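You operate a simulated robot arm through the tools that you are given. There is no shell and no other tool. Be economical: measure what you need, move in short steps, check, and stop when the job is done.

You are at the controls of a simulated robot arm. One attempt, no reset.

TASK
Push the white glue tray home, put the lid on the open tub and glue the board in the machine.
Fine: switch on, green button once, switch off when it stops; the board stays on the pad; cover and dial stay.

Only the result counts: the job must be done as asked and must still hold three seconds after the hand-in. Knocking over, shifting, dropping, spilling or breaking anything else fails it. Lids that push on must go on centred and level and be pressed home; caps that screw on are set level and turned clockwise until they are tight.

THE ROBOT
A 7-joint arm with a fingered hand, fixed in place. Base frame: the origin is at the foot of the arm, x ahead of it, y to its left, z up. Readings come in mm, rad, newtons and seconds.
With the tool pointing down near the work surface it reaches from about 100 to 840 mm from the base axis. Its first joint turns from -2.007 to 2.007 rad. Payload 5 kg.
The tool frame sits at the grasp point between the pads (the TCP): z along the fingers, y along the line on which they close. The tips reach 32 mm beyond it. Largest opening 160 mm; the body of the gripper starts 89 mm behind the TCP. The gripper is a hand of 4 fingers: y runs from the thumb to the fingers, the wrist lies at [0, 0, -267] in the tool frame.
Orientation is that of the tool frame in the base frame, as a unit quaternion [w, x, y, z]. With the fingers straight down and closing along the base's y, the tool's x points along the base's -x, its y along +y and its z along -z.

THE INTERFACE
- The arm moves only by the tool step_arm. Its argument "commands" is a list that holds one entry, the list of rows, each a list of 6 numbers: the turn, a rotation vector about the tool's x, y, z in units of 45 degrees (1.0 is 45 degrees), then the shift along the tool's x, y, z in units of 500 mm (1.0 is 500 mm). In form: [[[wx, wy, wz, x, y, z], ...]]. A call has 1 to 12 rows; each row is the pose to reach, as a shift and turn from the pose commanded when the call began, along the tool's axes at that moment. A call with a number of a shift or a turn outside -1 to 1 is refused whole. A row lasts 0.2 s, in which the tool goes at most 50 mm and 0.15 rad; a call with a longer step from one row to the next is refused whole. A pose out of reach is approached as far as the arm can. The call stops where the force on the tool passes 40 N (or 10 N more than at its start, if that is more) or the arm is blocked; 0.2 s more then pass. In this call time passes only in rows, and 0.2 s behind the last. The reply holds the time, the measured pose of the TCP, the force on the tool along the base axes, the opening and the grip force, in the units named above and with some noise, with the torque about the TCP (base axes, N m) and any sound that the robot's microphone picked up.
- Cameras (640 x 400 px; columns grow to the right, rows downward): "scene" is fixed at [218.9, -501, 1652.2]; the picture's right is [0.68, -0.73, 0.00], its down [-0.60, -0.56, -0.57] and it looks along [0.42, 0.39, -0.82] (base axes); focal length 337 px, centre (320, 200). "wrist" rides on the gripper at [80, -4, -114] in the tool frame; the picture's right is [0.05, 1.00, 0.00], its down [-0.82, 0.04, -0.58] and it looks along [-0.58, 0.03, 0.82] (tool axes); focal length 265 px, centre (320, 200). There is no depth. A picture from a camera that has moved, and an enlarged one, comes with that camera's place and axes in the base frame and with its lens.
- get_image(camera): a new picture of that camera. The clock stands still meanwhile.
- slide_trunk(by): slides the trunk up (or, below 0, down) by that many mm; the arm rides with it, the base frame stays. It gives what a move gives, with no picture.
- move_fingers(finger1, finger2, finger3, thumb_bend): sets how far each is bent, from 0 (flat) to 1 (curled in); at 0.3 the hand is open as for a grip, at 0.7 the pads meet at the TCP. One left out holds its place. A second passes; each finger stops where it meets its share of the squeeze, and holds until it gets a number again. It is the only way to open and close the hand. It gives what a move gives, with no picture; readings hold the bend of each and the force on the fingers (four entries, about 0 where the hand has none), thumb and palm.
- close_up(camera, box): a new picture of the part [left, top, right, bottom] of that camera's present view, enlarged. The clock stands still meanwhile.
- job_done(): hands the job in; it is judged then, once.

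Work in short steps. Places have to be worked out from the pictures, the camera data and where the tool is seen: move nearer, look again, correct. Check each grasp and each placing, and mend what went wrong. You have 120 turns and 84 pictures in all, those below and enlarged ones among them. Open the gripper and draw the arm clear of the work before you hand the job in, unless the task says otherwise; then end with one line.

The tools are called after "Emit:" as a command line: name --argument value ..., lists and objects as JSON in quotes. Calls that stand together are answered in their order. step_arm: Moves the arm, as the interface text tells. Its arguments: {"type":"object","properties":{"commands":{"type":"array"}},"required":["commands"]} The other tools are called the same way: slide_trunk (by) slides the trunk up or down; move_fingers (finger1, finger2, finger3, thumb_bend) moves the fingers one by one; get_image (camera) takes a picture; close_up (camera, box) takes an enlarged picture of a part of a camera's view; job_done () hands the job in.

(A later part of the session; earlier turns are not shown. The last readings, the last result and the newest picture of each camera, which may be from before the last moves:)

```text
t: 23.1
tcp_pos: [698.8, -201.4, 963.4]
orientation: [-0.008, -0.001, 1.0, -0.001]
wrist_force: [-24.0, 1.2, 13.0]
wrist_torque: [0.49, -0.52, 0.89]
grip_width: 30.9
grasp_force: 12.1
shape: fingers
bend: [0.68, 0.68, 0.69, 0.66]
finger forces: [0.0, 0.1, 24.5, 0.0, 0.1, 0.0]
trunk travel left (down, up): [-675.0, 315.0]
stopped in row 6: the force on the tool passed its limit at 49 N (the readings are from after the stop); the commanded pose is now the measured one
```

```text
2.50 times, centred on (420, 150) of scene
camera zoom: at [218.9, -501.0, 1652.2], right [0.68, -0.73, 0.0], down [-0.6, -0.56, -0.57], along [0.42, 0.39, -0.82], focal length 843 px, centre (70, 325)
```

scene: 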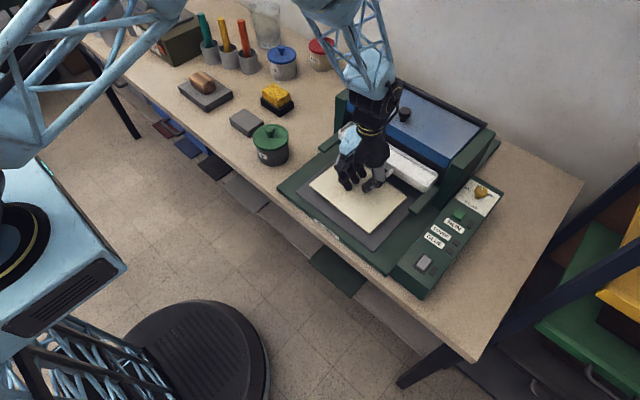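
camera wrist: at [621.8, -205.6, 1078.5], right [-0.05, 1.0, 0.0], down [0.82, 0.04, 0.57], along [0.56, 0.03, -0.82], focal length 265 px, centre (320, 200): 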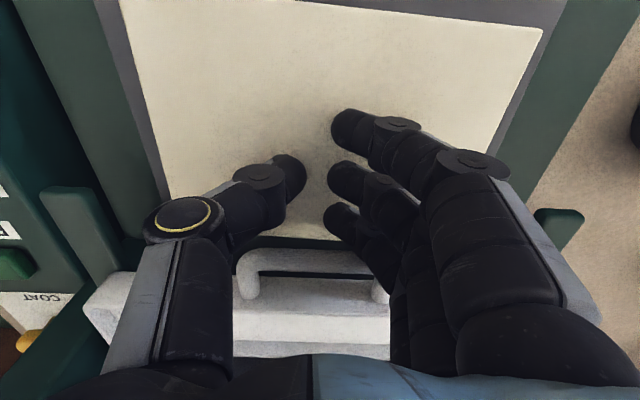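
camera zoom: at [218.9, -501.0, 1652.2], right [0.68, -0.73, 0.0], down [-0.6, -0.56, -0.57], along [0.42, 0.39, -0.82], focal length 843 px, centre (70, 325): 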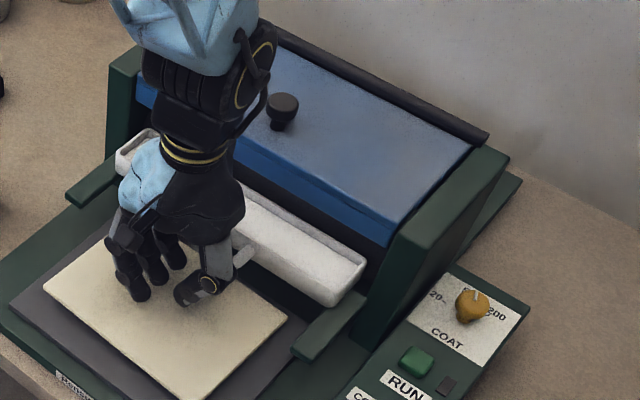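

I'll back off and rise to view the tray without the hand in the way.

Emit:
step_arm --commands '[[[0, 0, 0, 0.03, 0, 0], [0, 0, 0, 0.1, 0, -0.04], [0, 0, 0, 0.17, 0, -0.1], [0, 0, 0, 0.23, 0, -0.16], [0, 0, 0, 0.28, 0, -0.22]]]'

Emit:
close_up --camera "scene" --box '[330, 70, 510, 280]'

Emit:
get_image --camera "wrist"

```text
t: 24.3
tcp_pos: [563.2, -201.6, 1074.9]
orientation: [-0.005, -0.001, 1.0, -0.002]
wrist_force: [0.3, -0.3, 1.1]
wrist_torque: [-0.02, -0.05, 0.01]
grip_width: 31.4
grasp_force: 0.0
shape: fingers
bend: [0.68, 0.68, 0.68, 0.66]
finger forces: [0.1, 0.0, 0.1, 0.0, 0.0, 0.1]
trunk travel left (down, up): [-675.0, 315.0]
```

```text
1.90 times, centred on (420, 175) of scene
camera zoom: at [218.9, -501.0, 1652.2], right [0.68, -0.73, 0.0], down [-0.6, -0.56, -0.57], along [0.42, 0.39, -0.82], focal length 643 px, centre (130, 248)
```

zoom: 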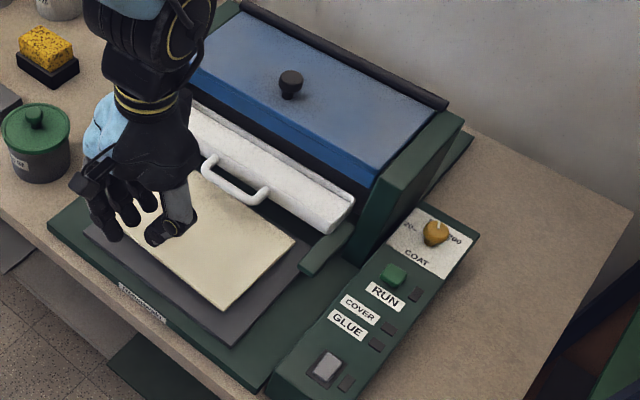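

```text
42 pictures are left
camera wrist: at [484.6, -205.7, 1189.6], right [-0.05, 1.0, 0.0], down [0.82, 0.04, 0.57], along [0.57, 0.03, -0.82], focal length 265 px, centre (320, 200)
```

wrist: 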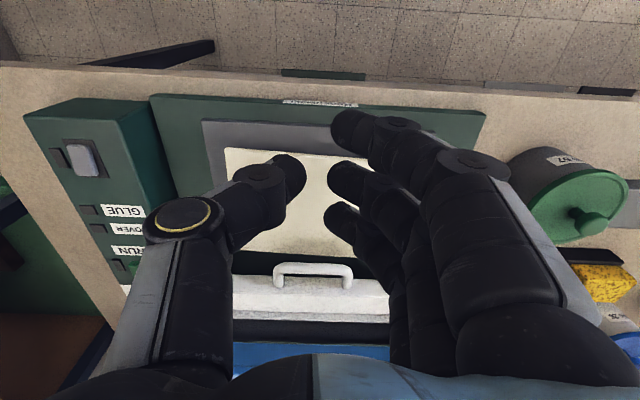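

The tray looks square against its stop, and the lamp will confirm once the power is on. I'll shape the hand into a single pinch-poker and move over the control panel.

Emit:
move_fingers --finger1 1.0 --finger2 0.7 --finger3 1.0 --thumb_bend 0.7

Emit:
step_arm --commands '[[[0, 0, 0, 0, -0.08, 0], [0, 0, 0, 0, -0.17, 0], [0, 0, 0, 0, -0.26, 0], [0, 0, 0, -0.01, -0.35, 0], [0, 0, 0, -0.04, -0.43, 0], [0, 0, 0, -0.06, -0.498, 0]]]'

Emit:
get_image --camera "wrist"

Emit:
close_up --camera "scene" --box '[360, 160, 520, 300]'

```text
t: 25.3
tcp_pos: [565.4, -200.7, 1073.8]
orientation: [-0.006, -0.001, 1.0, 0.0]
wrist_force: [0.5, 0.9, 0.2]
wrist_torque: [0.0, -0.02, -0.01]
grip_width: 50.6
grasp_force: 0.1
shape: fingers
bend: [1.0, 0.7, 1.0, 0.7]
finger forces: [0.0, 0.1, 0.0, 0.0, 0.1, 0.0]
trunk travel left (down, up): [-675.0, 315.0]
```

```text
t: 26.7
tcp_pos: [593.8, -450.4, 1076.0]
orientation: [-0.006, -0.001, 1.0, 0.0]
wrist_force: [0.2, -0.8, -0.8]
wrist_torque: [0.04, 0.0, -0.02]
grip_width: 50.4
grasp_force: 0.0
shape: fingers
bend: [1.0, 0.7, 1.0, 0.7]
finger forces: [0.0, 0.1, 0.0, 0.1, 0.0, 0.0]
trunk travel left (down, up): [-675.0, 315.0]
```

```text
41 pictures are left
camera wrist: at [516.0, -456.3, 1191.3], right [-0.05, 1.0, 0.0], down [0.82, 0.04, 0.57], along [0.57, 0.03, -0.82], focal length 265 px, centre (320, 200)
```

wrist: 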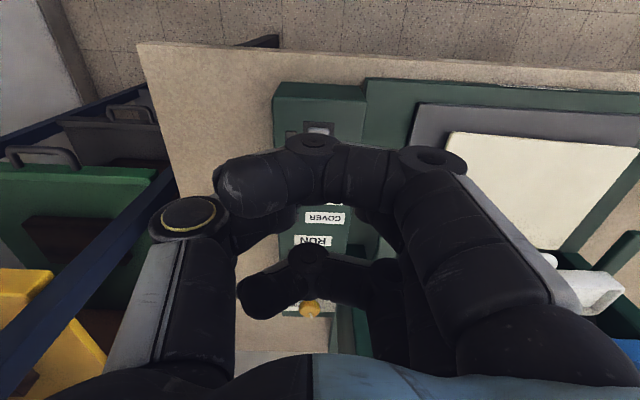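

```text
2.86 times, centred on (440, 230) of scene
camera zoom: at [218.9, -501.0, 1652.2], right [0.68, -0.73, 0.0], down [-0.6, -0.56, -0.57], along [0.42, 0.39, -0.82], focal length 964 px, centre (-23, 114)
```

zoom: 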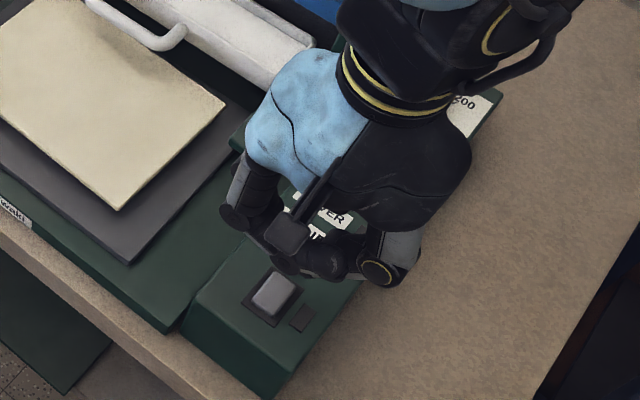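

The finger curl blocks the wrist view, but triangulation puts the switch top at about (621.5, -452, 932). I'll zoom in on the switch to see which way it rocks.

Emit:
close_up --camera "scene" --box '[408, 245, 444, 279]'

Emit:
close_up --camera "wrist" --box '[270, 80, 370, 150]'

```text
11.76 times, centred on (426, 262) of scene
camera zoom: at [218.9, -501.0, 1652.2], right [0.68, -0.73, 0.0], down [-0.6, -0.56, -0.57], along [0.42, 0.39, -0.82], focal length 3969 px, centre (-927, -529)
```

zoom: 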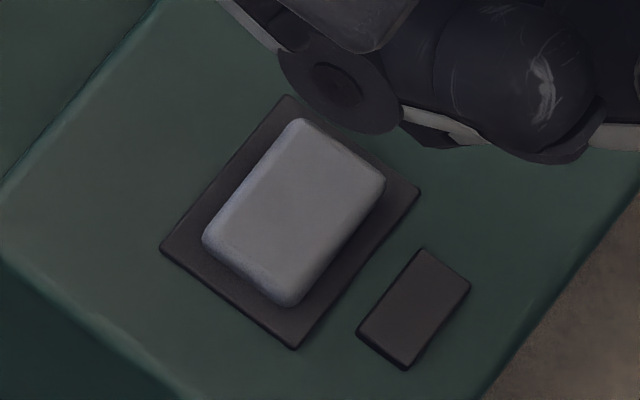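

```text
5.71 times, centred on (320, 115) of wrist
camera zoom: at [516.0, -456.3, 1191.3], right [-0.05, 1.0, 0.0], down [0.82, 0.04, 0.57], along [0.57, 0.03, -0.82], focal length 1517 px, centre (320, 686)
```

zoom: 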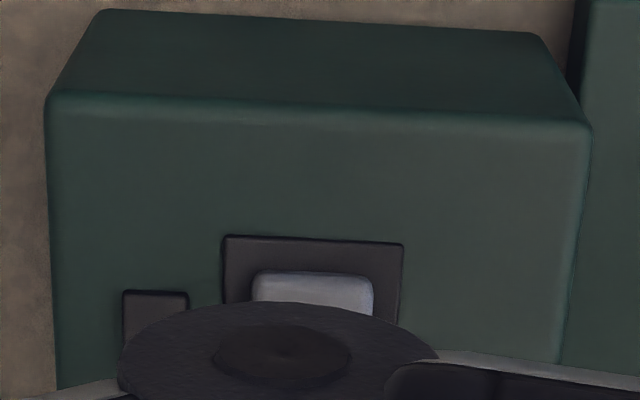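

The rocker is about 32 × 22 mm, long axis along x. I'll press its far (+x) end first, near (630, -452), lowering until contact.

Emit:
step_arm --commands '[[[0, 0, 0, -0.036, -0.003, 0.07], [0, 0, 0, -0.072, -0.003, 0.15], [0, 0, 0, -0.072, -0.003, 0.19]]]'

Emit:
close_up --camera "scene" --box '[390, 210, 470, 280]'

Emit:
get_image --camera "wrist"

```text
t: 27.5
tcp_pos: [628.7, -451.3, 978.5]
orientation: [-0.005, -0.001, 1.0, -0.001]
wrist_force: [-0.6, -0.8, -1.3]
wrist_torque: [0.0, 0.01, 0.0]
grip_width: 50.6
grasp_force: 0.1
shape: fingers
bend: [1.0, 0.7, 1.0, 0.7]
finger forces: [0.0, 0.1, 0.0, 0.0, 0.0, 0.0]
trunk travel left (down, up): [-675.0, 315.0]
```

```text
5.71 times, centred on (430, 245) of scene
camera zoom: at [218.9, -501.0, 1652.2], right [0.68, -0.73, 0.0], down [-0.6, -0.56, -0.57], along [0.42, 0.39, -0.82], focal length 1928 px, centre (-309, -57)
```

zoom: 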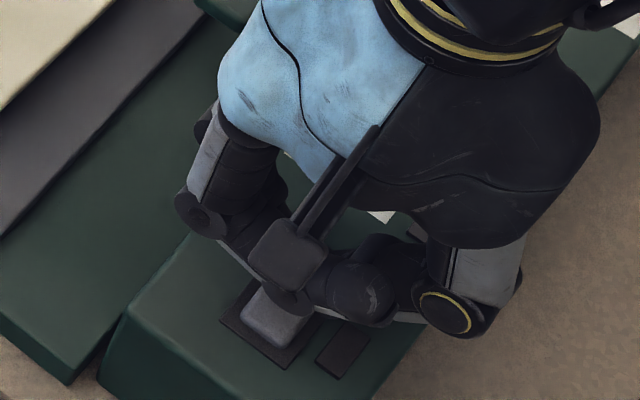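

```text
36 pictures are left
camera wrist: at [551.3, -455.5, 1093.0], right [-0.05, 1.0, 0.0], down [0.82, 0.04, 0.57], along [0.57, 0.03, -0.82], focal length 265 px, centre (320, 200)
```

wrist: 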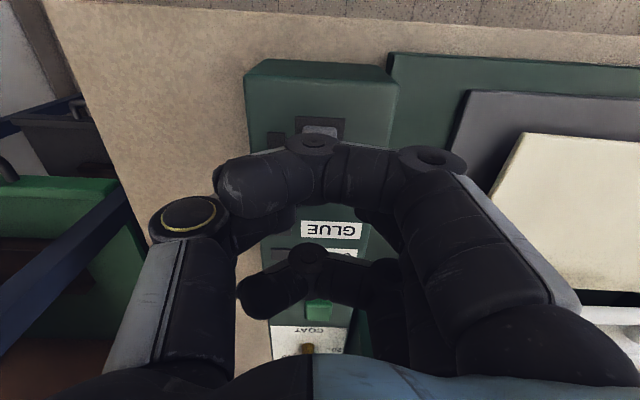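

The tip is just above the far half of the rocker, so I'll press down gently.

Emit:
step_arm --commands '[[[0, 0, 0, 0, 0, 0.01], [0, 0, 0, 0, 0, 0.02], [0, 0, 0, 0, 0, 0.03], [0, 0, 0, 0, 0, 0.038], [0, 0, 0, 0, 0, 0.046]]]'

```text
t: 28.5
tcp_pos: [633.2, -451.6, 963.5]
orientation: [0.0, -0.001, 1.0, -0.002]
wrist_force: [1.0, 4.6, 21.5]
wrist_torque: [0.17, 0.05, -0.04]
grip_width: 50.2
grasp_force: 12.6
shape: fingers
bend: [1.0, 0.73, 1.0, 0.7]
finger forces: [0.1, 20.3, 0.1, 0.0, 4.6, 0.1]
trunk travel left (down, up): [-675.0, 315.0]
stopped in row 5: the force on the tool passed its limit at 45 N (the readings are from after the stop); the commanded pose is now the measured one
```

There was no click at z 963.5 with 45 N, so the far end probably does nothing. I'll lift and press the near end, at x ~612.

Emit:
step_arm --commands '[[[0, 0, 0, 0, 0, -0.03], [0, 0, 0, 0.04, -0.001, -0.03], [0, 0, 0, 0.04, -0.001, -0.01], [0, 0, 0, 0.04, -0.001, 0.0], [0, 0, 0, 0.04, -0.001, 0.01], [0, 0, 0, 0.04, -0.001, 0.02]]]'

Emit:
close_up --camera "scene" --box '[390, 210, 470, 280]'

```text
t: 29.8
tcp_pos: [611.2, -452.2, 963.7]
orientation: [-0.001, -0.001, 1.0, -0.004]
wrist_force: [-9.4, 6.8, 27.3]
wrist_torque: [0.3, 0.08, 0.07]
grip_width: 50.4
grasp_force: 15.3
shape: fingers
bend: [1.0, 0.73, 1.0, 0.7]
finger forces: [0.0, 27.2, 0.0, 0.1, 3.8, 0.0]
trunk travel left (down, up): [-675.0, 315.0]
stopped in row 6: the force on the tool passed its limit at 44 N (the readings are from after the stop); the commanded pose is now the measured one
```

```text
5.71 times, centred on (430, 245) of scene
camera zoom: at [218.9, -501.0, 1652.2], right [0.68, -0.73, 0.0], down [-0.6, -0.56, -0.57], along [0.42, 0.39, -0.82], focal length 1928 px, centre (-309, -57)
```

zoom: 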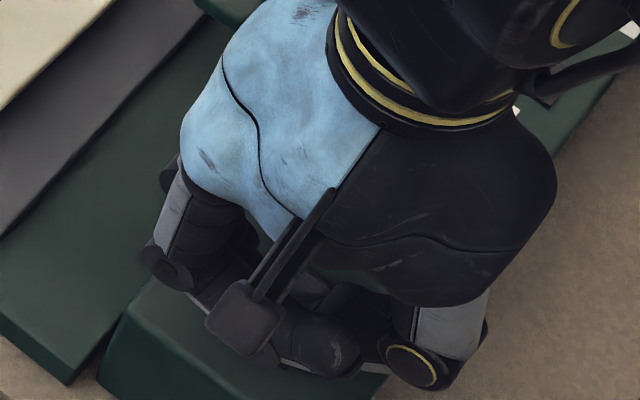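

Still no sound. I'll lift and withdraw to see the rocker's state and the lamps.

Emit:
step_arm --commands '[[[0, 0, 0, 0, 0, -0.06], [0, 0, 0, 0.06, 0, -0.1], [0, 0, 0, 0.14, 0, -0.12], [0, 0, 0, 0.2, 0, -0.12]]]'

Emit:
close_up --camera "scene" --box '[400, 180, 500, 280]'

Emit:
close_up --camera "wrist" --box '[220, 100, 420, 280]'

```text
t: 30.8
tcp_pos: [514.3, -453.3, 1019.5]
orientation: [-0.001, -0.002, 1.0, -0.003]
wrist_force: [0.5, 0.6, -0.6]
wrist_torque: [0.01, 0.0, 0.02]
grip_width: 50.6
grasp_force: 0.0
shape: fingers
bend: [1.0, 0.7, 1.0, 0.7]
finger forces: [0.0, 0.0, 0.0, 0.0, 0.0, 0.0]
trunk travel left (down, up): [-675.0, 315.0]
```

```text
4.00 times, centred on (450, 230) of scene
camera zoom: at [218.9, -501.0, 1652.2], right [0.68, -0.73, 0.0], down [-0.6, -0.56, -0.57], along [0.42, 0.39, -0.82], focal length 1350 px, centre (-200, 80)
```

zoom: 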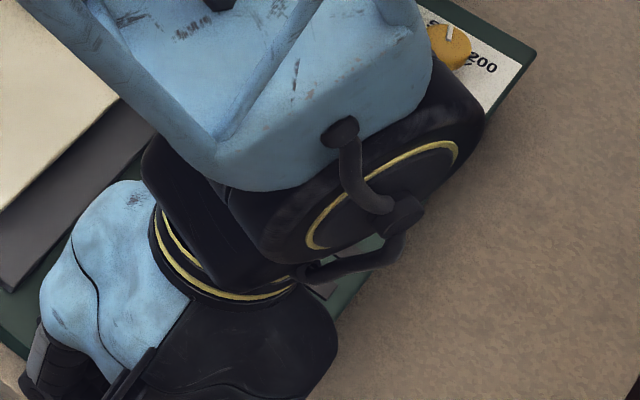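

```text
2.22 times, centred on (320, 190) of wrist
camera zoom: at [435.2, -456.4, 1134.8], right [-0.05, 1.0, -0.01], down [0.82, 0.05, 0.58], along [0.57, 0.03, -0.82], focal length 590 px, centre (320, 222)
```

zoom: 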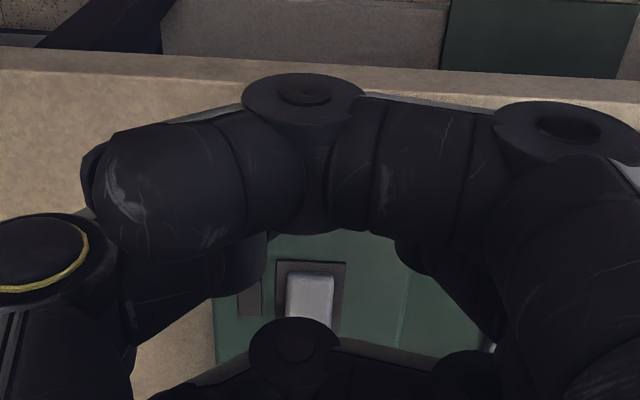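

The wrist view is blocked by the curled fingers. I'll open the hand and look at the panel properly.

Emit:
move_fingers --finger1 0.3 --finger2 0.3 --finger3 0.3 --thumb_bend 0.3

Emit:
close_up --camera "wrist" --box '[250, 180, 410, 320]'

```text
t: 31.8
tcp_pos: [513.7, -452.7, 1019.7]
orientation: [-0.001, -0.001, 1.0, -0.003]
wrist_force: [-0.1, 0.7, 0.2]
wrist_torque: [0.0, -0.01, 0.0]
grip_width: 169.8
grasp_force: 0.1
shape: fingers
bend: [0.3, 0.3, 0.3, 0.3]
finger forces: [0.2, 0.0, 0.0, 0.1, 0.1, 0.0]
trunk travel left (down, up): [-675.0, 315.0]
```

```text
2.86 times, centred on (330, 250) of wrist
camera zoom: at [435.5, -456.5, 1134.6], right [-0.05, 1.0, -0.01], down [0.82, 0.05, 0.57], along [0.57, 0.03, -0.82], focal length 758 px, centre (291, 57)
```

zoom: 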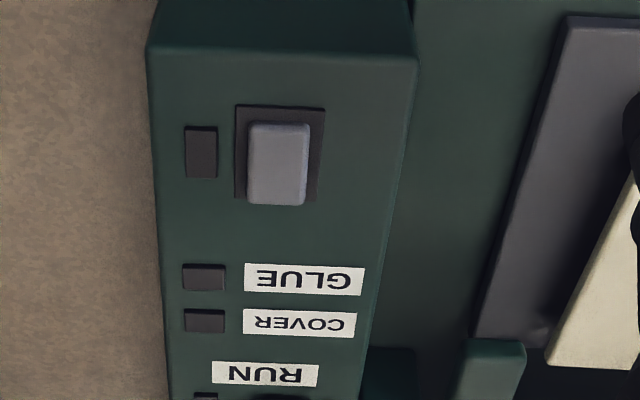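

The far (+x) end of the rocker is the raised one, spanning x 604–638; my second press may have undone the first. I'll press the far end again at x ~634 with the outer fingers kept open so I can see.

Emit:
move_fingers --finger1 0.3 --finger2 0.7 --finger3 0.3 --thumb_bend 0.7

Emit:
step_arm --commands '[[[0, 0, 0, -0.08, 0, 0], [0, 0, 0, -0.16, 0, 0.0], [0, 0, 0, -0.236, 0.002, 0.02], [0, 0, 0, -0.236, 0.002, 0.06], [0, 0, 0, -0.236, 0.002, 0.085]]]'

Emit:
get_image --camera "wrist"

```text
t: 32.8
tcp_pos: [514.6, -452.7, 1020.0]
orientation: [-0.002, -0.001, 1.0, -0.003]
wrist_force: [0.0, 0.2, -0.5]
wrist_torque: [0.0, 0.01, -0.04]
grip_width: 92.7
grasp_force: 0.1
shape: fingers
bend: [0.3, 0.7, 0.3, 0.7]
finger forces: [0.0, 0.0, 0.0, 0.0, 0.1, 0.1]
trunk travel left (down, up): [-675.0, 315.0]
```

```text
t: 34.0
tcp_pos: [631.6, -450.2, 975.8]
orientation: [-0.002, -0.002, 1.0, -0.002]
wrist_force: [0.3, -0.1, -0.2]
wrist_torque: [-0.01, 0.01, 0.01]
grip_width: 92.8
grasp_force: 0.0
shape: fingers
bend: [0.3, 0.7, 0.3, 0.7]
finger forces: [0.0, 0.1, 0.0, 0.0, 0.1, 0.0]
trunk travel left (down, up): [-675.0, 315.0]
```

```text
31 pictures are left
camera wrist: at [552.2, -455.3, 1091.2], right [-0.05, 1.0, -0.01], down [0.82, 0.05, 0.57], along [0.57, 0.03, -0.82], focal length 265 px, centre (320, 200)
```

wrist: 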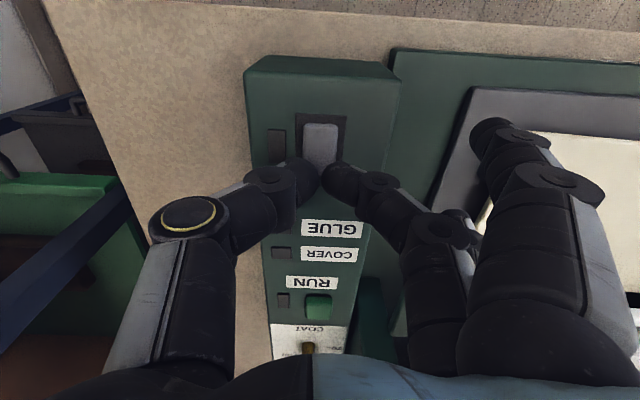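

Now I can see that the tips sit ~7 mm ahead of the TCP, right at the rocker's far edge. I'll shift back ~7 mm and press.

Emit:
step_arm --commands '[[[0, 0, 0, 0.014, 0, 0.005], [0, 0, 0, 0.014, 0, 0.015], [0, 0, 0, 0.014, 0, 0.025], [0, 0, 0, 0.014, 0, 0.033], [0, 0, 0, 0.014, 0, 0.04]]]'

Emit:
close_up --camera "wrist" --box '[230, 80, 410, 320]'

```text
t: 35.1
tcp_pos: [627.2, -453.9, 964.7]
orientation: [0.002, -0.002, 1.0, -0.005]
wrist_force: [-1.9, 3.9, 22.0]
wrist_torque: [0.18, 0.14, 0.0]
grip_width: 92.8
grasp_force: 11.8
shape: fingers
bend: [0.3, 0.73, 0.3, 0.7]
finger forces: [0.0, 20.0, 0.0, 0.1, 4.3, 0.0]
trunk travel left (down, up): [-675.0, 315.0]
stopped in row 5: the force on the tool passed its limit at 43 N (the readings are from after the stop); the commanded pose is now the measured one
```

```text
1.67 times, centred on (320, 200) of wrist
camera zoom: at [546.9, -456.2, 1079.3], right [-0.05, 1.0, -0.01], down [0.81, 0.05, 0.58], along [0.58, 0.02, -0.81], focal length 442 px, centre (320, 200)
```

zoom: 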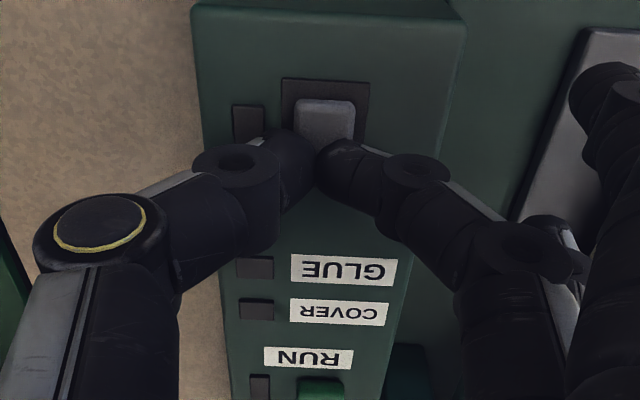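

Thumb and finger straddle the rocker and press its frame. I'll lift, swing the thumb away and use the middle finger alone, centred on the rocker.

Emit:
step_arm --commands '[[[0, 0, 0, 0.0, 0, -0.03], [0, 0, 0, 0.009, -0.014, -0.04]]]'

Emit:
move_fingers --thumb_bend 0.3 --finger2 0.7

Emit:
close_up --camera "wrist" --box '[230, 80, 410, 320]'

```text
t: 35.7
tcp_pos: [620.2, -461.3, 982.3]
orientation: [0.0, -0.001, 1.0, -0.005]
wrist_force: [-0.1, -0.3, 0.0]
wrist_torque: [0.01, 0.01, -0.03]
grip_width: 92.7
grasp_force: 0.0
shape: fingers
bend: [0.3, 0.7, 0.3, 0.7]
finger forces: [0.0, 0.1, 0.0, 0.0, 0.1, 0.1]
trunk travel left (down, up): [-675.0, 315.0]
```

```text
t: 36.7
tcp_pos: [621.6, -460.8, 982.5]
orientation: [-0.001, -0.001, 1.0, -0.004]
wrist_force: [-0.1, 0.5, -0.1]
wrist_torque: [0.01, -0.01, -0.05]
grip_width: 170.0
grasp_force: 0.0
shape: fingers
bend: [0.3, 0.7, 0.3, 0.3]
finger forces: [0.1, 0.0, 0.0, 0.0, 0.0, 0.0]
trunk travel left (down, up): [-675.0, 315.0]
```

```text
1.67 times, centred on (320, 200) of wrist
camera zoom: at [542.3, -464.3, 1097.0], right [-0.05, 1.0, -0.01], down [0.81, 0.05, 0.58], along [0.58, 0.02, -0.82], focal length 442 px, centre (320, 200)
```

zoom: 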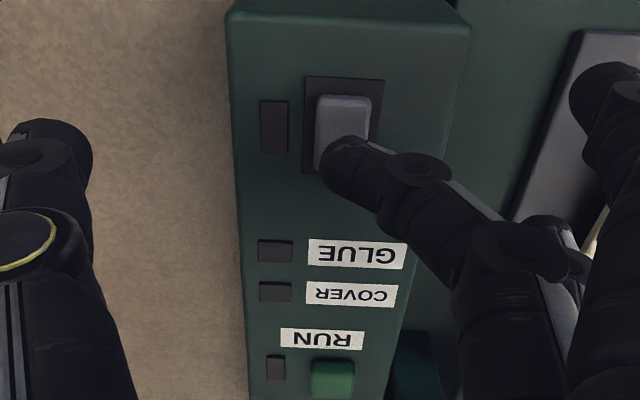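

The fingertip is now over the rocker's far half, so I'll press down.

Emit:
step_arm --commands '[[[0, 0, 0, 0, 0, 0.015], [0, 0, 0, 0, 0, 0.025], [0, 0, 0, 0, 0, 0.035], [0, 0, 0, 0, 0, 0.043], [0, 0, 0, 0, 0, 0.05], [0, 0, 0, 0, 0, 0.056]]]'

Emit:
close_up --camera "wrist" --box '[230, 80, 410, 320]'

```text
t: 38.1
tcp_pos: [621.9, -459.7, 955.7]
orientation: [0.001, -0.001, 1.0, -0.005]
wrist_force: [-2.2, 4.1, 17.9]
wrist_torque: [0.05, -0.02, -0.01]
grip_width: 170.2
grasp_force: 9.2
shape: fingers
bend: [0.3, 0.77, 0.3, 0.3]
finger forces: [0.0, 17.4, 0.0, 0.1, 0.0, 0.1]
trunk travel left (down, up): [-675.0, 315.0]
```

```text
1.67 times, centred on (320, 200) of wrist
camera zoom: at [541.4, -463.2, 1070.1], right [-0.05, 1.0, -0.01], down [0.81, 0.05, 0.58], along [0.58, 0.02, -0.82], focal length 442 px, centre (320, 200)
```

zoom: 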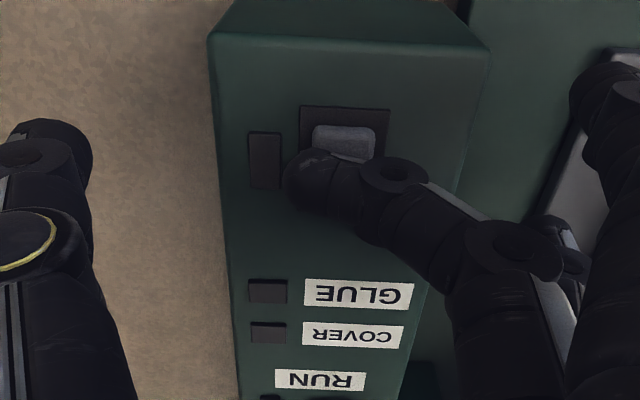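

The bent finger is too compliant and slid off. A nearly straight thumb pushes axially and is stiffer, so I'll curl the fingers and bring the thumb over the rocker.

Emit:
step_arm --commands '[[[0, 0, 0, 0, 0, -0.06], [0, 0, 0, 0, 0.08, -0.09], [0, 0, 0, 0, 0.16, -0.09], [0, 0, 0, 0, 0.2, -0.09]]]'

Emit:
move_fingers --finger1 1.0 --finger2 1.0 --finger3 1.0 --thumb_bend 0.3

Emit:
get_image --camera "wrist"

```text
t: 39.1
tcp_pos: [621.9, -360.3, 1000.7]
orientation: [0.0, -0.002, 1.0, -0.005]
wrist_force: [0.5, -0.5, 0.0]
wrist_torque: [-0.02, 0.04, 0.04]
grip_width: 170.0
grasp_force: 0.1
shape: fingers
bend: [0.3, 0.7, 0.3, 0.3]
finger forces: [0.0, 0.1, 0.0, 0.0, 0.1, 0.1]
trunk travel left (down, up): [-675.0, 315.0]
```

```text
t: 40.1
tcp_pos: [622.7, -359.3, 1000.2]
orientation: [0.0, -0.002, 1.0, -0.005]
wrist_force: [-0.1, 0.0, -0.7]
wrist_torque: [0.01, 0.0, 0.03]
grip_width: 78.2
grasp_force: 0.0
shape: fingers
bend: [1.0, 1.0, 1.0, 0.3]
finger forces: [0.1, 0.1, 0.0, 0.1, 0.0, 0.0]
trunk travel left (down, up): [-675.0, 315.0]
```

```text
27 pictures are left
camera wrist: at [542.0, -362.9, 1115.6], right [-0.05, 1.0, -0.01], down [0.81, 0.05, 0.58], along [0.58, 0.02, -0.82], focal length 265 px, centre (320, 200)
```

wrist: 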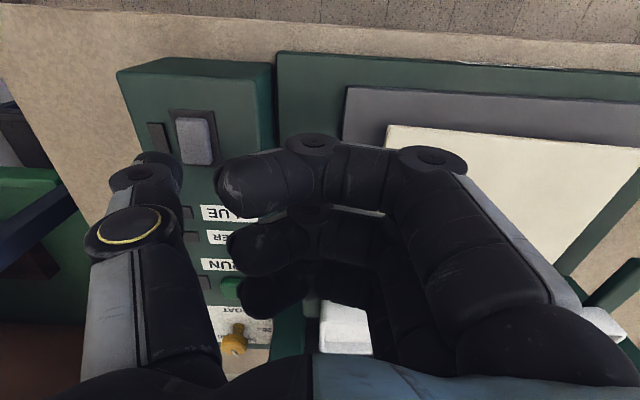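

The thumb tip is at about (631, -466), so I'll shift +13 mm in y to centre it over the rocker's far half, then lower close and look.

Emit:
step_arm --commands '[[[0, 0, 0, 0, 0.026, 0], [0, 0, 0, 0, 0.026, 0.03]]]'

Emit:
close_up --camera "wrist" --box '[90, 80, 250, 260]'

Emit:
close_up --camera "scene" --box '[390, 220, 470, 290]'

```text
t: 40.7
tcp_pos: [621.9, -347.3, 983.2]
orientation: [0.0, -0.001, 1.0, -0.004]
wrist_force: [0.1, 0.6, 0.5]
wrist_torque: [-0.01, 0.01, -0.01]
grip_width: 78.1
grasp_force: 0.1
shape: fingers
bend: [1.0, 1.0, 1.0, 0.3]
finger forces: [0.1, 0.1, 0.0, 0.0, 0.0, 0.0]
trunk travel left (down, up): [-675.0, 315.0]
```

```text
2.22 times, centred on (170, 170) of wrist
camera zoom: at [542.8, -350.7, 1098.0], right [-0.05, 1.0, -0.01], down [0.82, 0.05, 0.58], along [0.58, 0.02, -0.82], focal length 590 px, centre (653, 267)
```

zoom: 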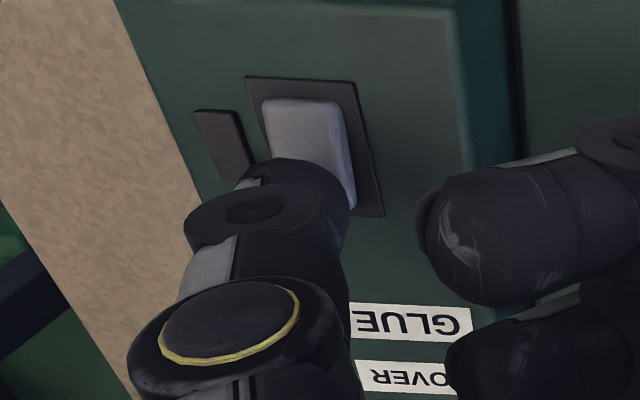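

```text
5.71 times, centred on (430, 255) of scene
camera zoom: at [218.9, -501.0, 1652.2], right [0.68, -0.73, 0.0], down [-0.6, -0.56, -0.57], along [0.42, 0.39, -0.82], focal length 1928 px, centre (-309, -114)
```

zoom: 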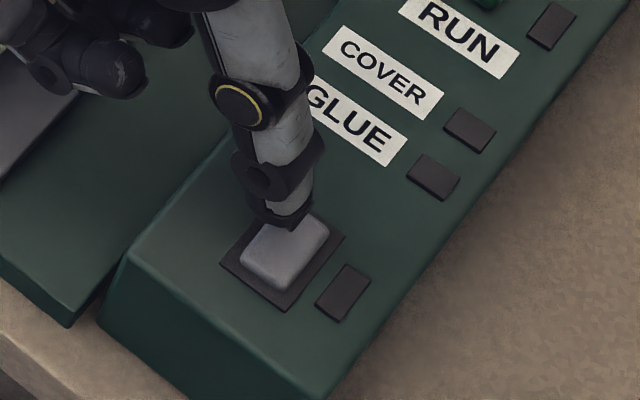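

Clear view now: the thumb tip lands on the rocker's far edge, slightly to the +y side. I'll shift y by -4 mm and x by -1 mm, then press.

Emit:
step_arm --commands '[[[0, 0, 0, 0.002, -0.008, 0], [0, 0, 0, 0.002, -0.008, 0.01], [0, 0, 0, 0.002, -0.008, 0.02], [0, 0, 0, 0.002, -0.008, 0.028], [0, 0, 0, 0.002, -0.008, 0.036], [0, 0, 0, 0.002, -0.008, 0.042]]]'

Emit:
close_up --camera "scene" --box '[390, 220, 470, 290]'

```text
t: 42.1
tcp_pos: [620.0, -351.0, 962.9]
orientation: [0.001, -0.001, 1.0, -0.005]
wrist_force: [-0.5, 1.3, 4.9]
wrist_torque: [-0.41, 0.02, -0.04]
grip_width: 78.4
grasp_force: 2.5
shape: fingers
bend: [1.0, 1.0, 1.0, 0.3]
finger forces: [0.0, 0.0, 0.0, 0.0, 4.8, 0.0]
trunk travel left (down, up): [-675.0, 315.0]
```

```text
5.71 times, centred on (430, 255) of scene
camera zoom: at [218.9, -501.0, 1652.2], right [0.68, -0.73, 0.0], down [-0.6, -0.56, -0.57], along [0.42, 0.39, -0.82], focal length 1928 px, centre (-309, -114)
```

zoom: 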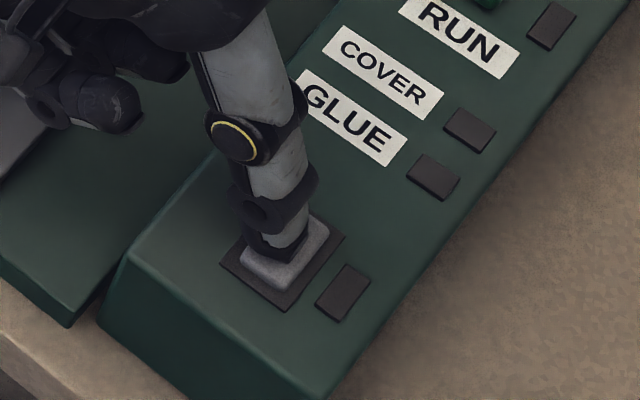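

The thumb touched the rocker's middle with 5 N. I'll lift, go 9 mm further toward the far end, and press.

Emit:
step_arm --commands '[[[0, 0, 0, 0, 0, -0.016], [0, 0, 0, -0.018, -0.002, -0.016], [0, 0, 0, -0.018, -0.002, 0.0], [0, 0, 0, -0.018, -0.002, 0.008], [0, 0, 0, -0.018, -0.002, 0.014], [0, 0, 0, -0.018, -0.002, 0.018]]]'

Emit:
close_up --camera "scene" --box '[390, 220, 470, 290]'

```text
t: 43.5
tcp_pos: [631.6, -351.0, 959.4]
orientation: [0.005, -0.003, 1.0, -0.006]
wrist_force: [-0.7, 8.2, 24.8]
wrist_torque: [-2.26, 0.1, -0.09]
grip_width: 79.6
grasp_force: 12.1
shape: fingers
bend: [1.0, 1.0, 1.0, 0.29]
finger forces: [0.1, 0.0, 0.0, 0.0, 24.9, 0.1]
trunk travel left (down, up): [-675.0, 315.0]
stopped in row 6: the force on the tool passed its limit at 43 N (the readings are from after the stop); the commanded pose is now the measured one
```

```text
5.71 times, centred on (430, 255) of scene
camera zoom: at [218.9, -501.0, 1652.2], right [0.68, -0.73, 0.0], down [-0.6, -0.56, -0.57], along [0.42, 0.39, -0.82], focal length 1928 px, centre (-309, -114)
```

zoom: 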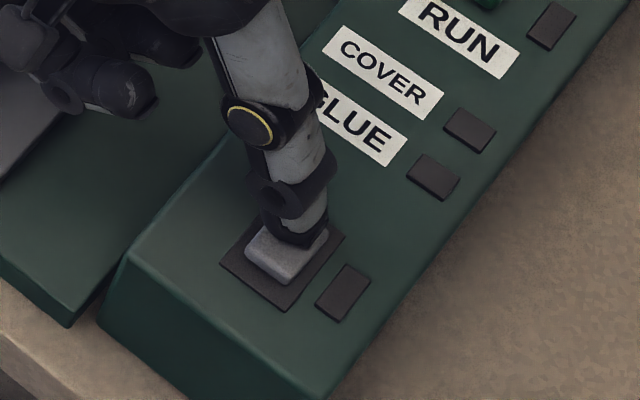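

No effect from 43 N on the far end and the lamps are dark. I'll press the near end in the same way, ~24 mm back.

Emit:
step_arm --commands '[[[0, 0, 0, 0, 0, -0.02], [0, 0, 0, 0.048, 0, -0.02], [0, 0, 0, 0.048, 0.0, 0.0], [0, 0, 0, 0.048, 0, 0.006], [0, 0, 0, 0.048, 0, 0.012], [0, 0, 0, 0.048, 0, 0.018]]]'

Emit:
close_up --camera "scene" --box '[390, 220, 470, 290]'

```text
t: 44.5
tcp_pos: [608.4, -349.5, 958.2]
orientation: [0.004, -0.003, 1.0, -0.006]
wrist_force: [-10.6, 8.8, 26.4]
wrist_torque: [-2.4, 0.19, -1.11]
grip_width: 79.8
grasp_force: 13.4
shape: fingers
bend: [1.0, 1.0, 1.0, 0.29]
finger forces: [0.0, 0.0, 0.0, 0.0, 28.2, 0.0]
trunk travel left (down, up): [-675.0, 315.0]
stopped in row 5: the force on the tool passed its limit at 44 N (the readings are from after the stop); the commanded pose is now the measured one
```

```text
5.71 times, centred on (430, 255) of scene
camera zoom: at [218.9, -501.0, 1652.2], right [0.68, -0.73, 0.0], down [-0.6, -0.56, -0.57], along [0.42, 0.39, -0.82], focal length 1928 px, centre (-309, -114)
```

zoom: 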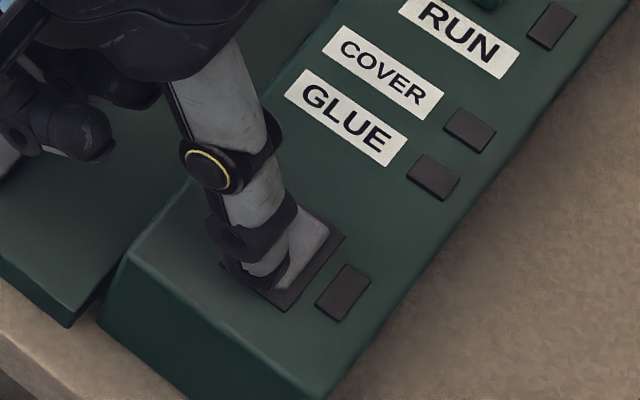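

I'll lift a bit and zoom in on the rocker and lamp, to compare with its earlier state.

Emit:
step_arm --commands '[[[0, 0, 0, 0, 0, -0.03], [0, 0, 0, 0, 0.08, -0.06], [0, 0, 0, 0, 0.12, -0.06]]]'

Emit:
close_up --camera "scene" --box '[408, 245, 444, 279]'

```text
t: 45.3
tcp_pos: [607.6, -289.0, 983.8]
orientation: [0.002, -0.002, 1.0, -0.006]
wrist_force: [-0.2, -0.8, -1.3]
wrist_torque: [0.01, -0.02, -0.04]
grip_width: 78.3
grasp_force: 0.1
shape: fingers
bend: [1.0, 1.0, 1.0, 0.3]
finger forces: [0.1, 0.0, 0.0, 0.0, 0.1, 0.0]
trunk travel left (down, up): [-675.0, 315.0]
```

```text
11.76 times, centred on (426, 262) of scene
camera zoom: at [218.9, -501.0, 1652.2], right [0.68, -0.73, 0.0], down [-0.6, -0.56, -0.57], along [0.42, 0.39, -0.82], focal length 3969 px, centre (-927, -529)
```

zoom: 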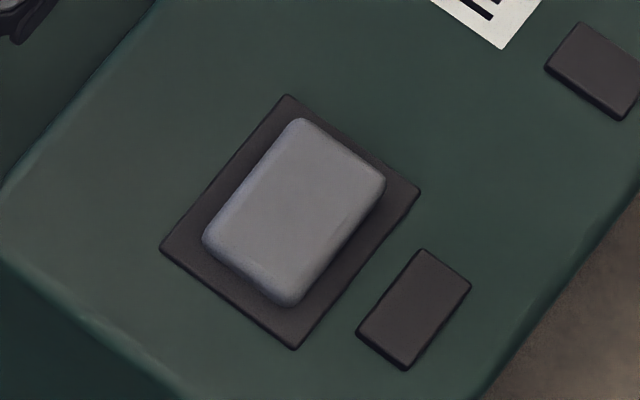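

The state is identical to the start, yet during the far press the near end had risen: it may have latched and then been undone by my near press. I'll repeat the far press and look after lifting.

Emit:
step_arm --commands '[[[0, 0, 0, -0.02, -0.06, 0], [0, 0, 0, -0.046, -0.124, 0.0], [0, 0, 0, -0.046, -0.124, 0.02], [0, 0, 0, -0.046, -0.124, 0.035], [0, 0, 0, -0.046, -0.124, 0.045], [0, 0, 0, -0.046, -0.124, 0.05], [0, 0, 0, -0.046, -0.124, 0.055], [0, 0, 0, -0.046, -0.124, 0.06]]]'

Emit:
step_arm --commands '[[[0, 0, 0, 0, 0, -0.03], [0, 0, 0, 0, 0.08, -0.06], [0, 0, 0, 0, 0.12, -0.06]]]'

Emit:
close_up --camera "scene" --box '[408, 225, 460, 279]'

```text
t: 47.3
tcp_pos: [633.8, -351.4, 959.5]
orientation: [0.006, -0.004, 1.0, -0.007]
wrist_force: [-2.9, 10.6, 25.2]
wrist_torque: [-2.24, 0.14, -0.25]
grip_width: 79.5
grasp_force: 12.3
shape: fingers
bend: [1.0, 1.0, 1.0, 0.29]
finger forces: [0.1, 0.0, 0.1, 0.0, 24.6, 0.1]
trunk travel left (down, up): [-675.0, 315.0]
stopped in row 8: the force on the tool passed its limit at 41 N (the readings are from after the stop); the commanded pose is now the measured one
```

```text
t: 48.1
tcp_pos: [631.7, -290.8, 984.1]
orientation: [0.004, -0.004, 1.0, -0.006]
wrist_force: [0.2, 0.1, -0.3]
wrist_torque: [-0.02, 0.0, -0.04]
grip_width: 78.6
grasp_force: 0.1
shape: fingers
bend: [1.0, 1.0, 1.0, 0.3]
finger forces: [0.0, 0.0, 0.1, 0.1, 0.1, 0.0]
trunk travel left (down, up): [-675.0, 315.0]
```

```text
7.41 times, centred on (434, 252) of scene
camera zoom: at [218.9, -501.0, 1652.2], right [0.68, -0.73, 0.0], down [-0.6, -0.56, -0.57], along [0.42, 0.39, -0.82], focal length 2499 px, centre (-524, -185)
```

zoom: 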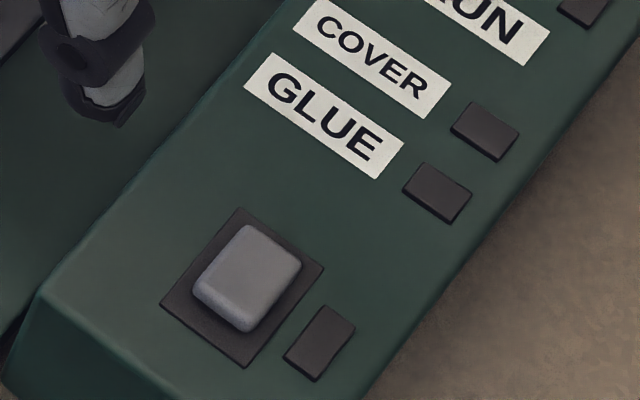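

The rocker has tipped: its far end is now lower and its near end raised, but the lamps are still dark. I'll zoom in at the earlier scale to compare the tilt.

Emit:
close_up --camera "scene" --box '[408, 245, 444, 279]'

```text
11.76 times, centred on (426, 262) of scene
camera zoom: at [218.9, -501.0, 1652.2], right [0.68, -0.73, 0.0], down [-0.6, -0.56, -0.57], along [0.42, 0.39, -0.82], focal length 3969 px, centre (-927, -529)
```

zoom: 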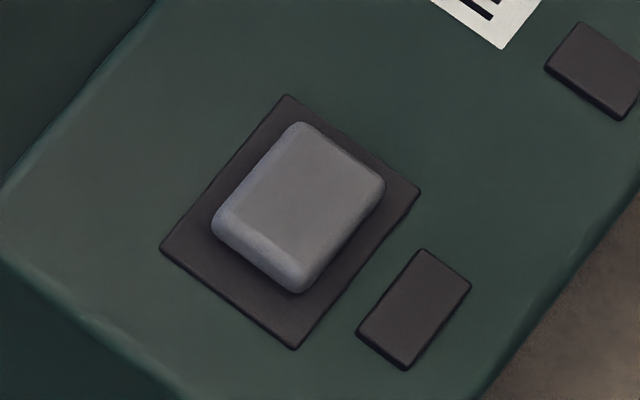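

It did tip to the other stop. Before pressing RUN I want to be sure the tray is truly home, so I'll zoom on the tray and cover front.

Emit:
close_up --camera "scene" --box '[330, 80, 470, 210]'

```text
3.08 times, centred on (400, 145) of scene
camera zoom: at [218.9, -501.0, 1652.2], right [0.68, -0.73, 0.0], down [-0.6, -0.56, -0.57], along [0.42, 0.39, -0.82], focal length 1038 px, centre (74, 369)
```

zoom: 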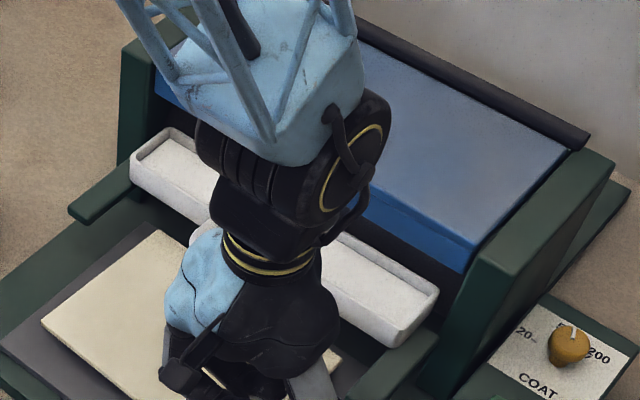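

The tray looks square and seated, with its ends just at the side panels. Next I'll approach the RUN button (~793, -443.5, 934) with a thumb/middle-finger pinch and the tool tilted forward to extend reach, stopping above it to check.

Emit:
move_fingers --finger1 1.0 --finger2 0.71 --finger3 1.0 --thumb_bend 0.71

Emit:
step_arm --commands '[[[0, 0, 0, 0, -0.02, -0.09], [0, 0, 0, 0, -0.1, -0.14], [0, 0, 0, -0.03, -0.18, -0.16], [0, -0.16, 0, -0.08, -0.25, -0.16], [0, -0.32, 0, -0.15, -0.306, -0.16], [0, -0.48, 0, -0.22, -0.306, -0.14], [0, -0.637, 0, -0.266, -0.306, -0.1], [0, -0.637, 0, -0.266, -0.306, -0.052]]]'

Emit:
get_image --camera "wrist"

Emit:
close_up --camera "scene" --box '[400, 160, 520, 280]'

```text
t: 49.1
tcp_pos: [630.9, -290.2, 984.1]
orientation: [0.004, -0.003, 1.0, -0.004]
wrist_force: [0.4, 0.5, -0.2]
wrist_torque: [-0.01, 0.05, -0.05]
grip_width: 50.3
grasp_force: 0.1
shape: fingers
bend: [1.0, 0.71, 1.0, 0.7]
finger forces: [0.1, 0.0, 0.1, 0.0, 0.0, 0.0]
trunk travel left (down, up): [-675.0, 315.0]
```

```text
t: 50.9
tcp_pos: [767.8, -443.5, 1013.1]
orientation: [0.252, -0.005, 0.968, -0.005]
wrist_force: [0.1, -0.3, 0.0]
wrist_torque: [-0.01, 0.03, 0.0]
grip_width: 50.6
grasp_force: 0.0
shape: fingers
bend: [1.0, 0.71, 1.0, 0.7]
finger forces: [0.0, 0.1, 0.1, 0.0, 0.1, 0.1]
trunk travel left (down, up): [-675.0, 315.0]
```

```text
17 pictures are left
camera wrist: at [643.0, -447.8, 1074.8], right [-0.05, 1.0, -0.04], down [0.43, 0.06, 0.9], along [0.9, 0.03, -0.43], focal length 265 px, centre (320, 200)
```

wrist: 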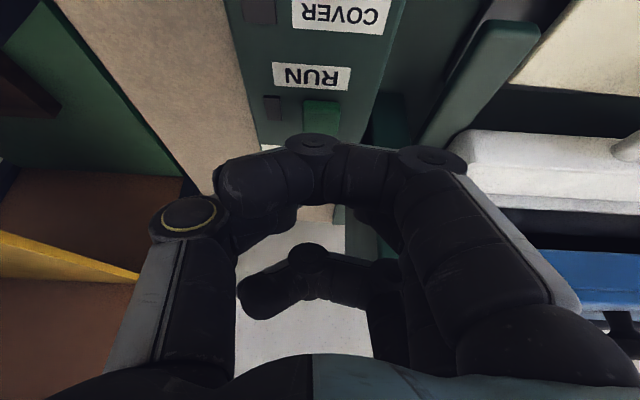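

```text
3.33 times, centred on (460, 220) of scene
camera zoom: at [218.9, -501.0, 1652.2], right [0.68, -0.73, 0.0], down [-0.6, -0.56, -0.57], along [0.42, 0.39, -0.82], focal length 1125 px, centre (-147, 133)
```

zoom: 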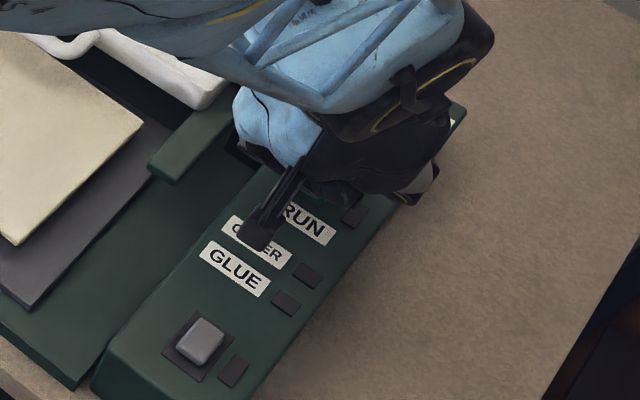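

The tip is above RUN: the button is at about (791, -444) and the tip ~(788, -443.5). I'll press straight down in small steps.

Emit:
step_arm --commands '[[[0, 0, 0, 0.0192, 0, 0.0467], [0, 0, 0, 0.0318, 0, 0.0693], [0, 0, 0, 0.0396, 0, 0.0833], [0, 0, 0, 0.0435, 0, 0.0903], [0, 0, 0, 0.0474, 0, 0.0973], [0, 0, 0, 0.0503, 0, 0.1025], [0, 0, 0, 0.0532, 0, 0.1078]]]'

Emit:
close_up --camera "scene" --box '[400, 160, 520, 280]'

```text
t: 52.5
tcp_pos: [769.4, -444.8, 958.1]
orientation: [0.253, -0.003, 0.967, -0.006]
wrist_force: [-6.3, -4.0, 26.4]
wrist_torque: [-0.32, -0.24, -0.09]
grip_width: 49.0
grasp_force: 16.1
shape: fingers
bend: [1.0, 0.71, 1.0, 0.72]
finger forces: [0.0, 6.4, 0.1, 0.0, 25.5, 0.0]
trunk travel left (down, up): [-675.0, 315.0]
heard: click
```

```text
3.33 times, centred on (460, 220) of scene
camera zoom: at [218.9, -501.0, 1652.2], right [0.68, -0.73, 0.0], down [-0.6, -0.56, -0.57], along [0.42, 0.39, -0.82], focal length 1125 px, centre (-147, 133)
```

zoom: 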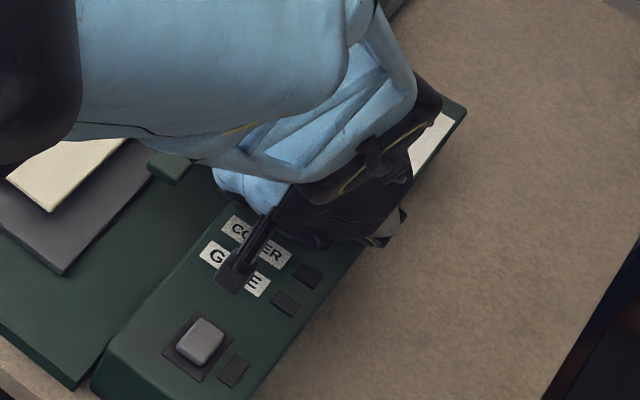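

The button clicked. I'll lift off and check whether the machine runs.

Emit:
step_arm --commands '[[[0, 0, 0, -0.03, 0, -0.05], [0, 0, 0, -0.05, 0, -0.1], [0, 0, 0, -0.03, 0, -0.19]]]'

Emit:
get_image --camera "scene"

Emit:
get_image --camera "wrist"

```text
t: 53.3
tcp_pos: [732.6, -443.4, 1044.8]
orientation: [0.252, -0.005, 0.968, -0.004]
wrist_force: [-0.3, 0.2, 0.4]
wrist_torque: [0.02, 0.0, -0.03]
grip_width: 50.1
grasp_force: 0.0
shape: fingers
bend: [1.0, 0.71, 1.0, 0.71]
finger forces: [0.0, 0.0, 0.1, 0.0, 0.0, 0.1]
trunk travel left (down, up): [-675.0, 315.0]
```

```text
14 pictures are left
```

scene: 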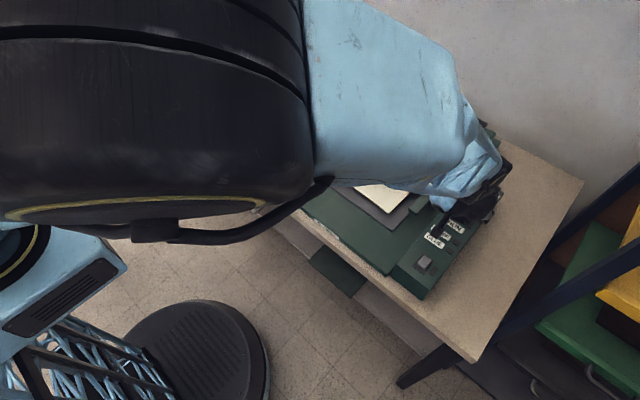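

```text
13 pictures are left
camera wrist: at [608.4, -447.7, 1106.7], right [-0.05, 1.0, -0.04], down [0.43, 0.06, 0.9], along [0.9, 0.03, -0.43], focal length 265 px, centre (320, 200)
```

wrist: 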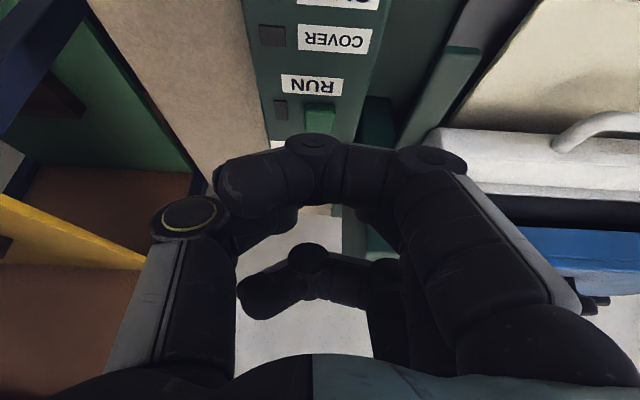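

No run and all lamps are dark, so the power is not really on: the rocker likely tipped only partway, with the thumb resting on the frame at its far edge. I'll return to upright with the straight thumb and press the far half ~6 mm further inboard.

Emit:
step_arm --commands '[[[0, 0.16, 0, 0.03, 0.03, -0.05], [0, 0.32, 0, 0.08, 0.08, -0.06], [0, 0.48, 0, 0.14, 0.13, -0.05], [0, 0.637, 0, 0.17, 0.18, -0.02], [0, 0.637, 0, 0.2, 0.184, 0.0]]]'

Emit:
move_fingers --finger1 1.0 --finger2 1.0 --finger3 1.0 --thumb_bend 0.3

```text
t: 54.5
tcp_pos: [646.9, -351.6, 994.5]
orientation: [0.004, -0.003, 1.0, -0.005]
wrist_force: [-0.5, 0.3, 0.8]
wrist_torque: [0.03, -0.03, 0.01]
grip_width: 50.0
grasp_force: 0.0
shape: fingers
bend: [1.0, 0.71, 1.0, 0.71]
finger forces: [0.0, 0.1, 0.1, 0.0, 0.1, 0.0]
trunk travel left (down, up): [-675.0, 315.0]
```

```text
t: 55.5
tcp_pos: [649.6, -351.1, 995.2]
orientation: [0.005, -0.004, 1.0, -0.006]
wrist_force: [-0.1, 0.7, -0.2]
wrist_torque: [0.0, 0.0, 0.02]
grip_width: 78.0
grasp_force: 0.1
shape: fingers
bend: [1.0, 1.0, 1.0, 0.3]
finger forces: [0.0, 0.0, 0.0, 0.1, 0.0, 0.0]
trunk travel left (down, up): [-675.0, 315.0]
```

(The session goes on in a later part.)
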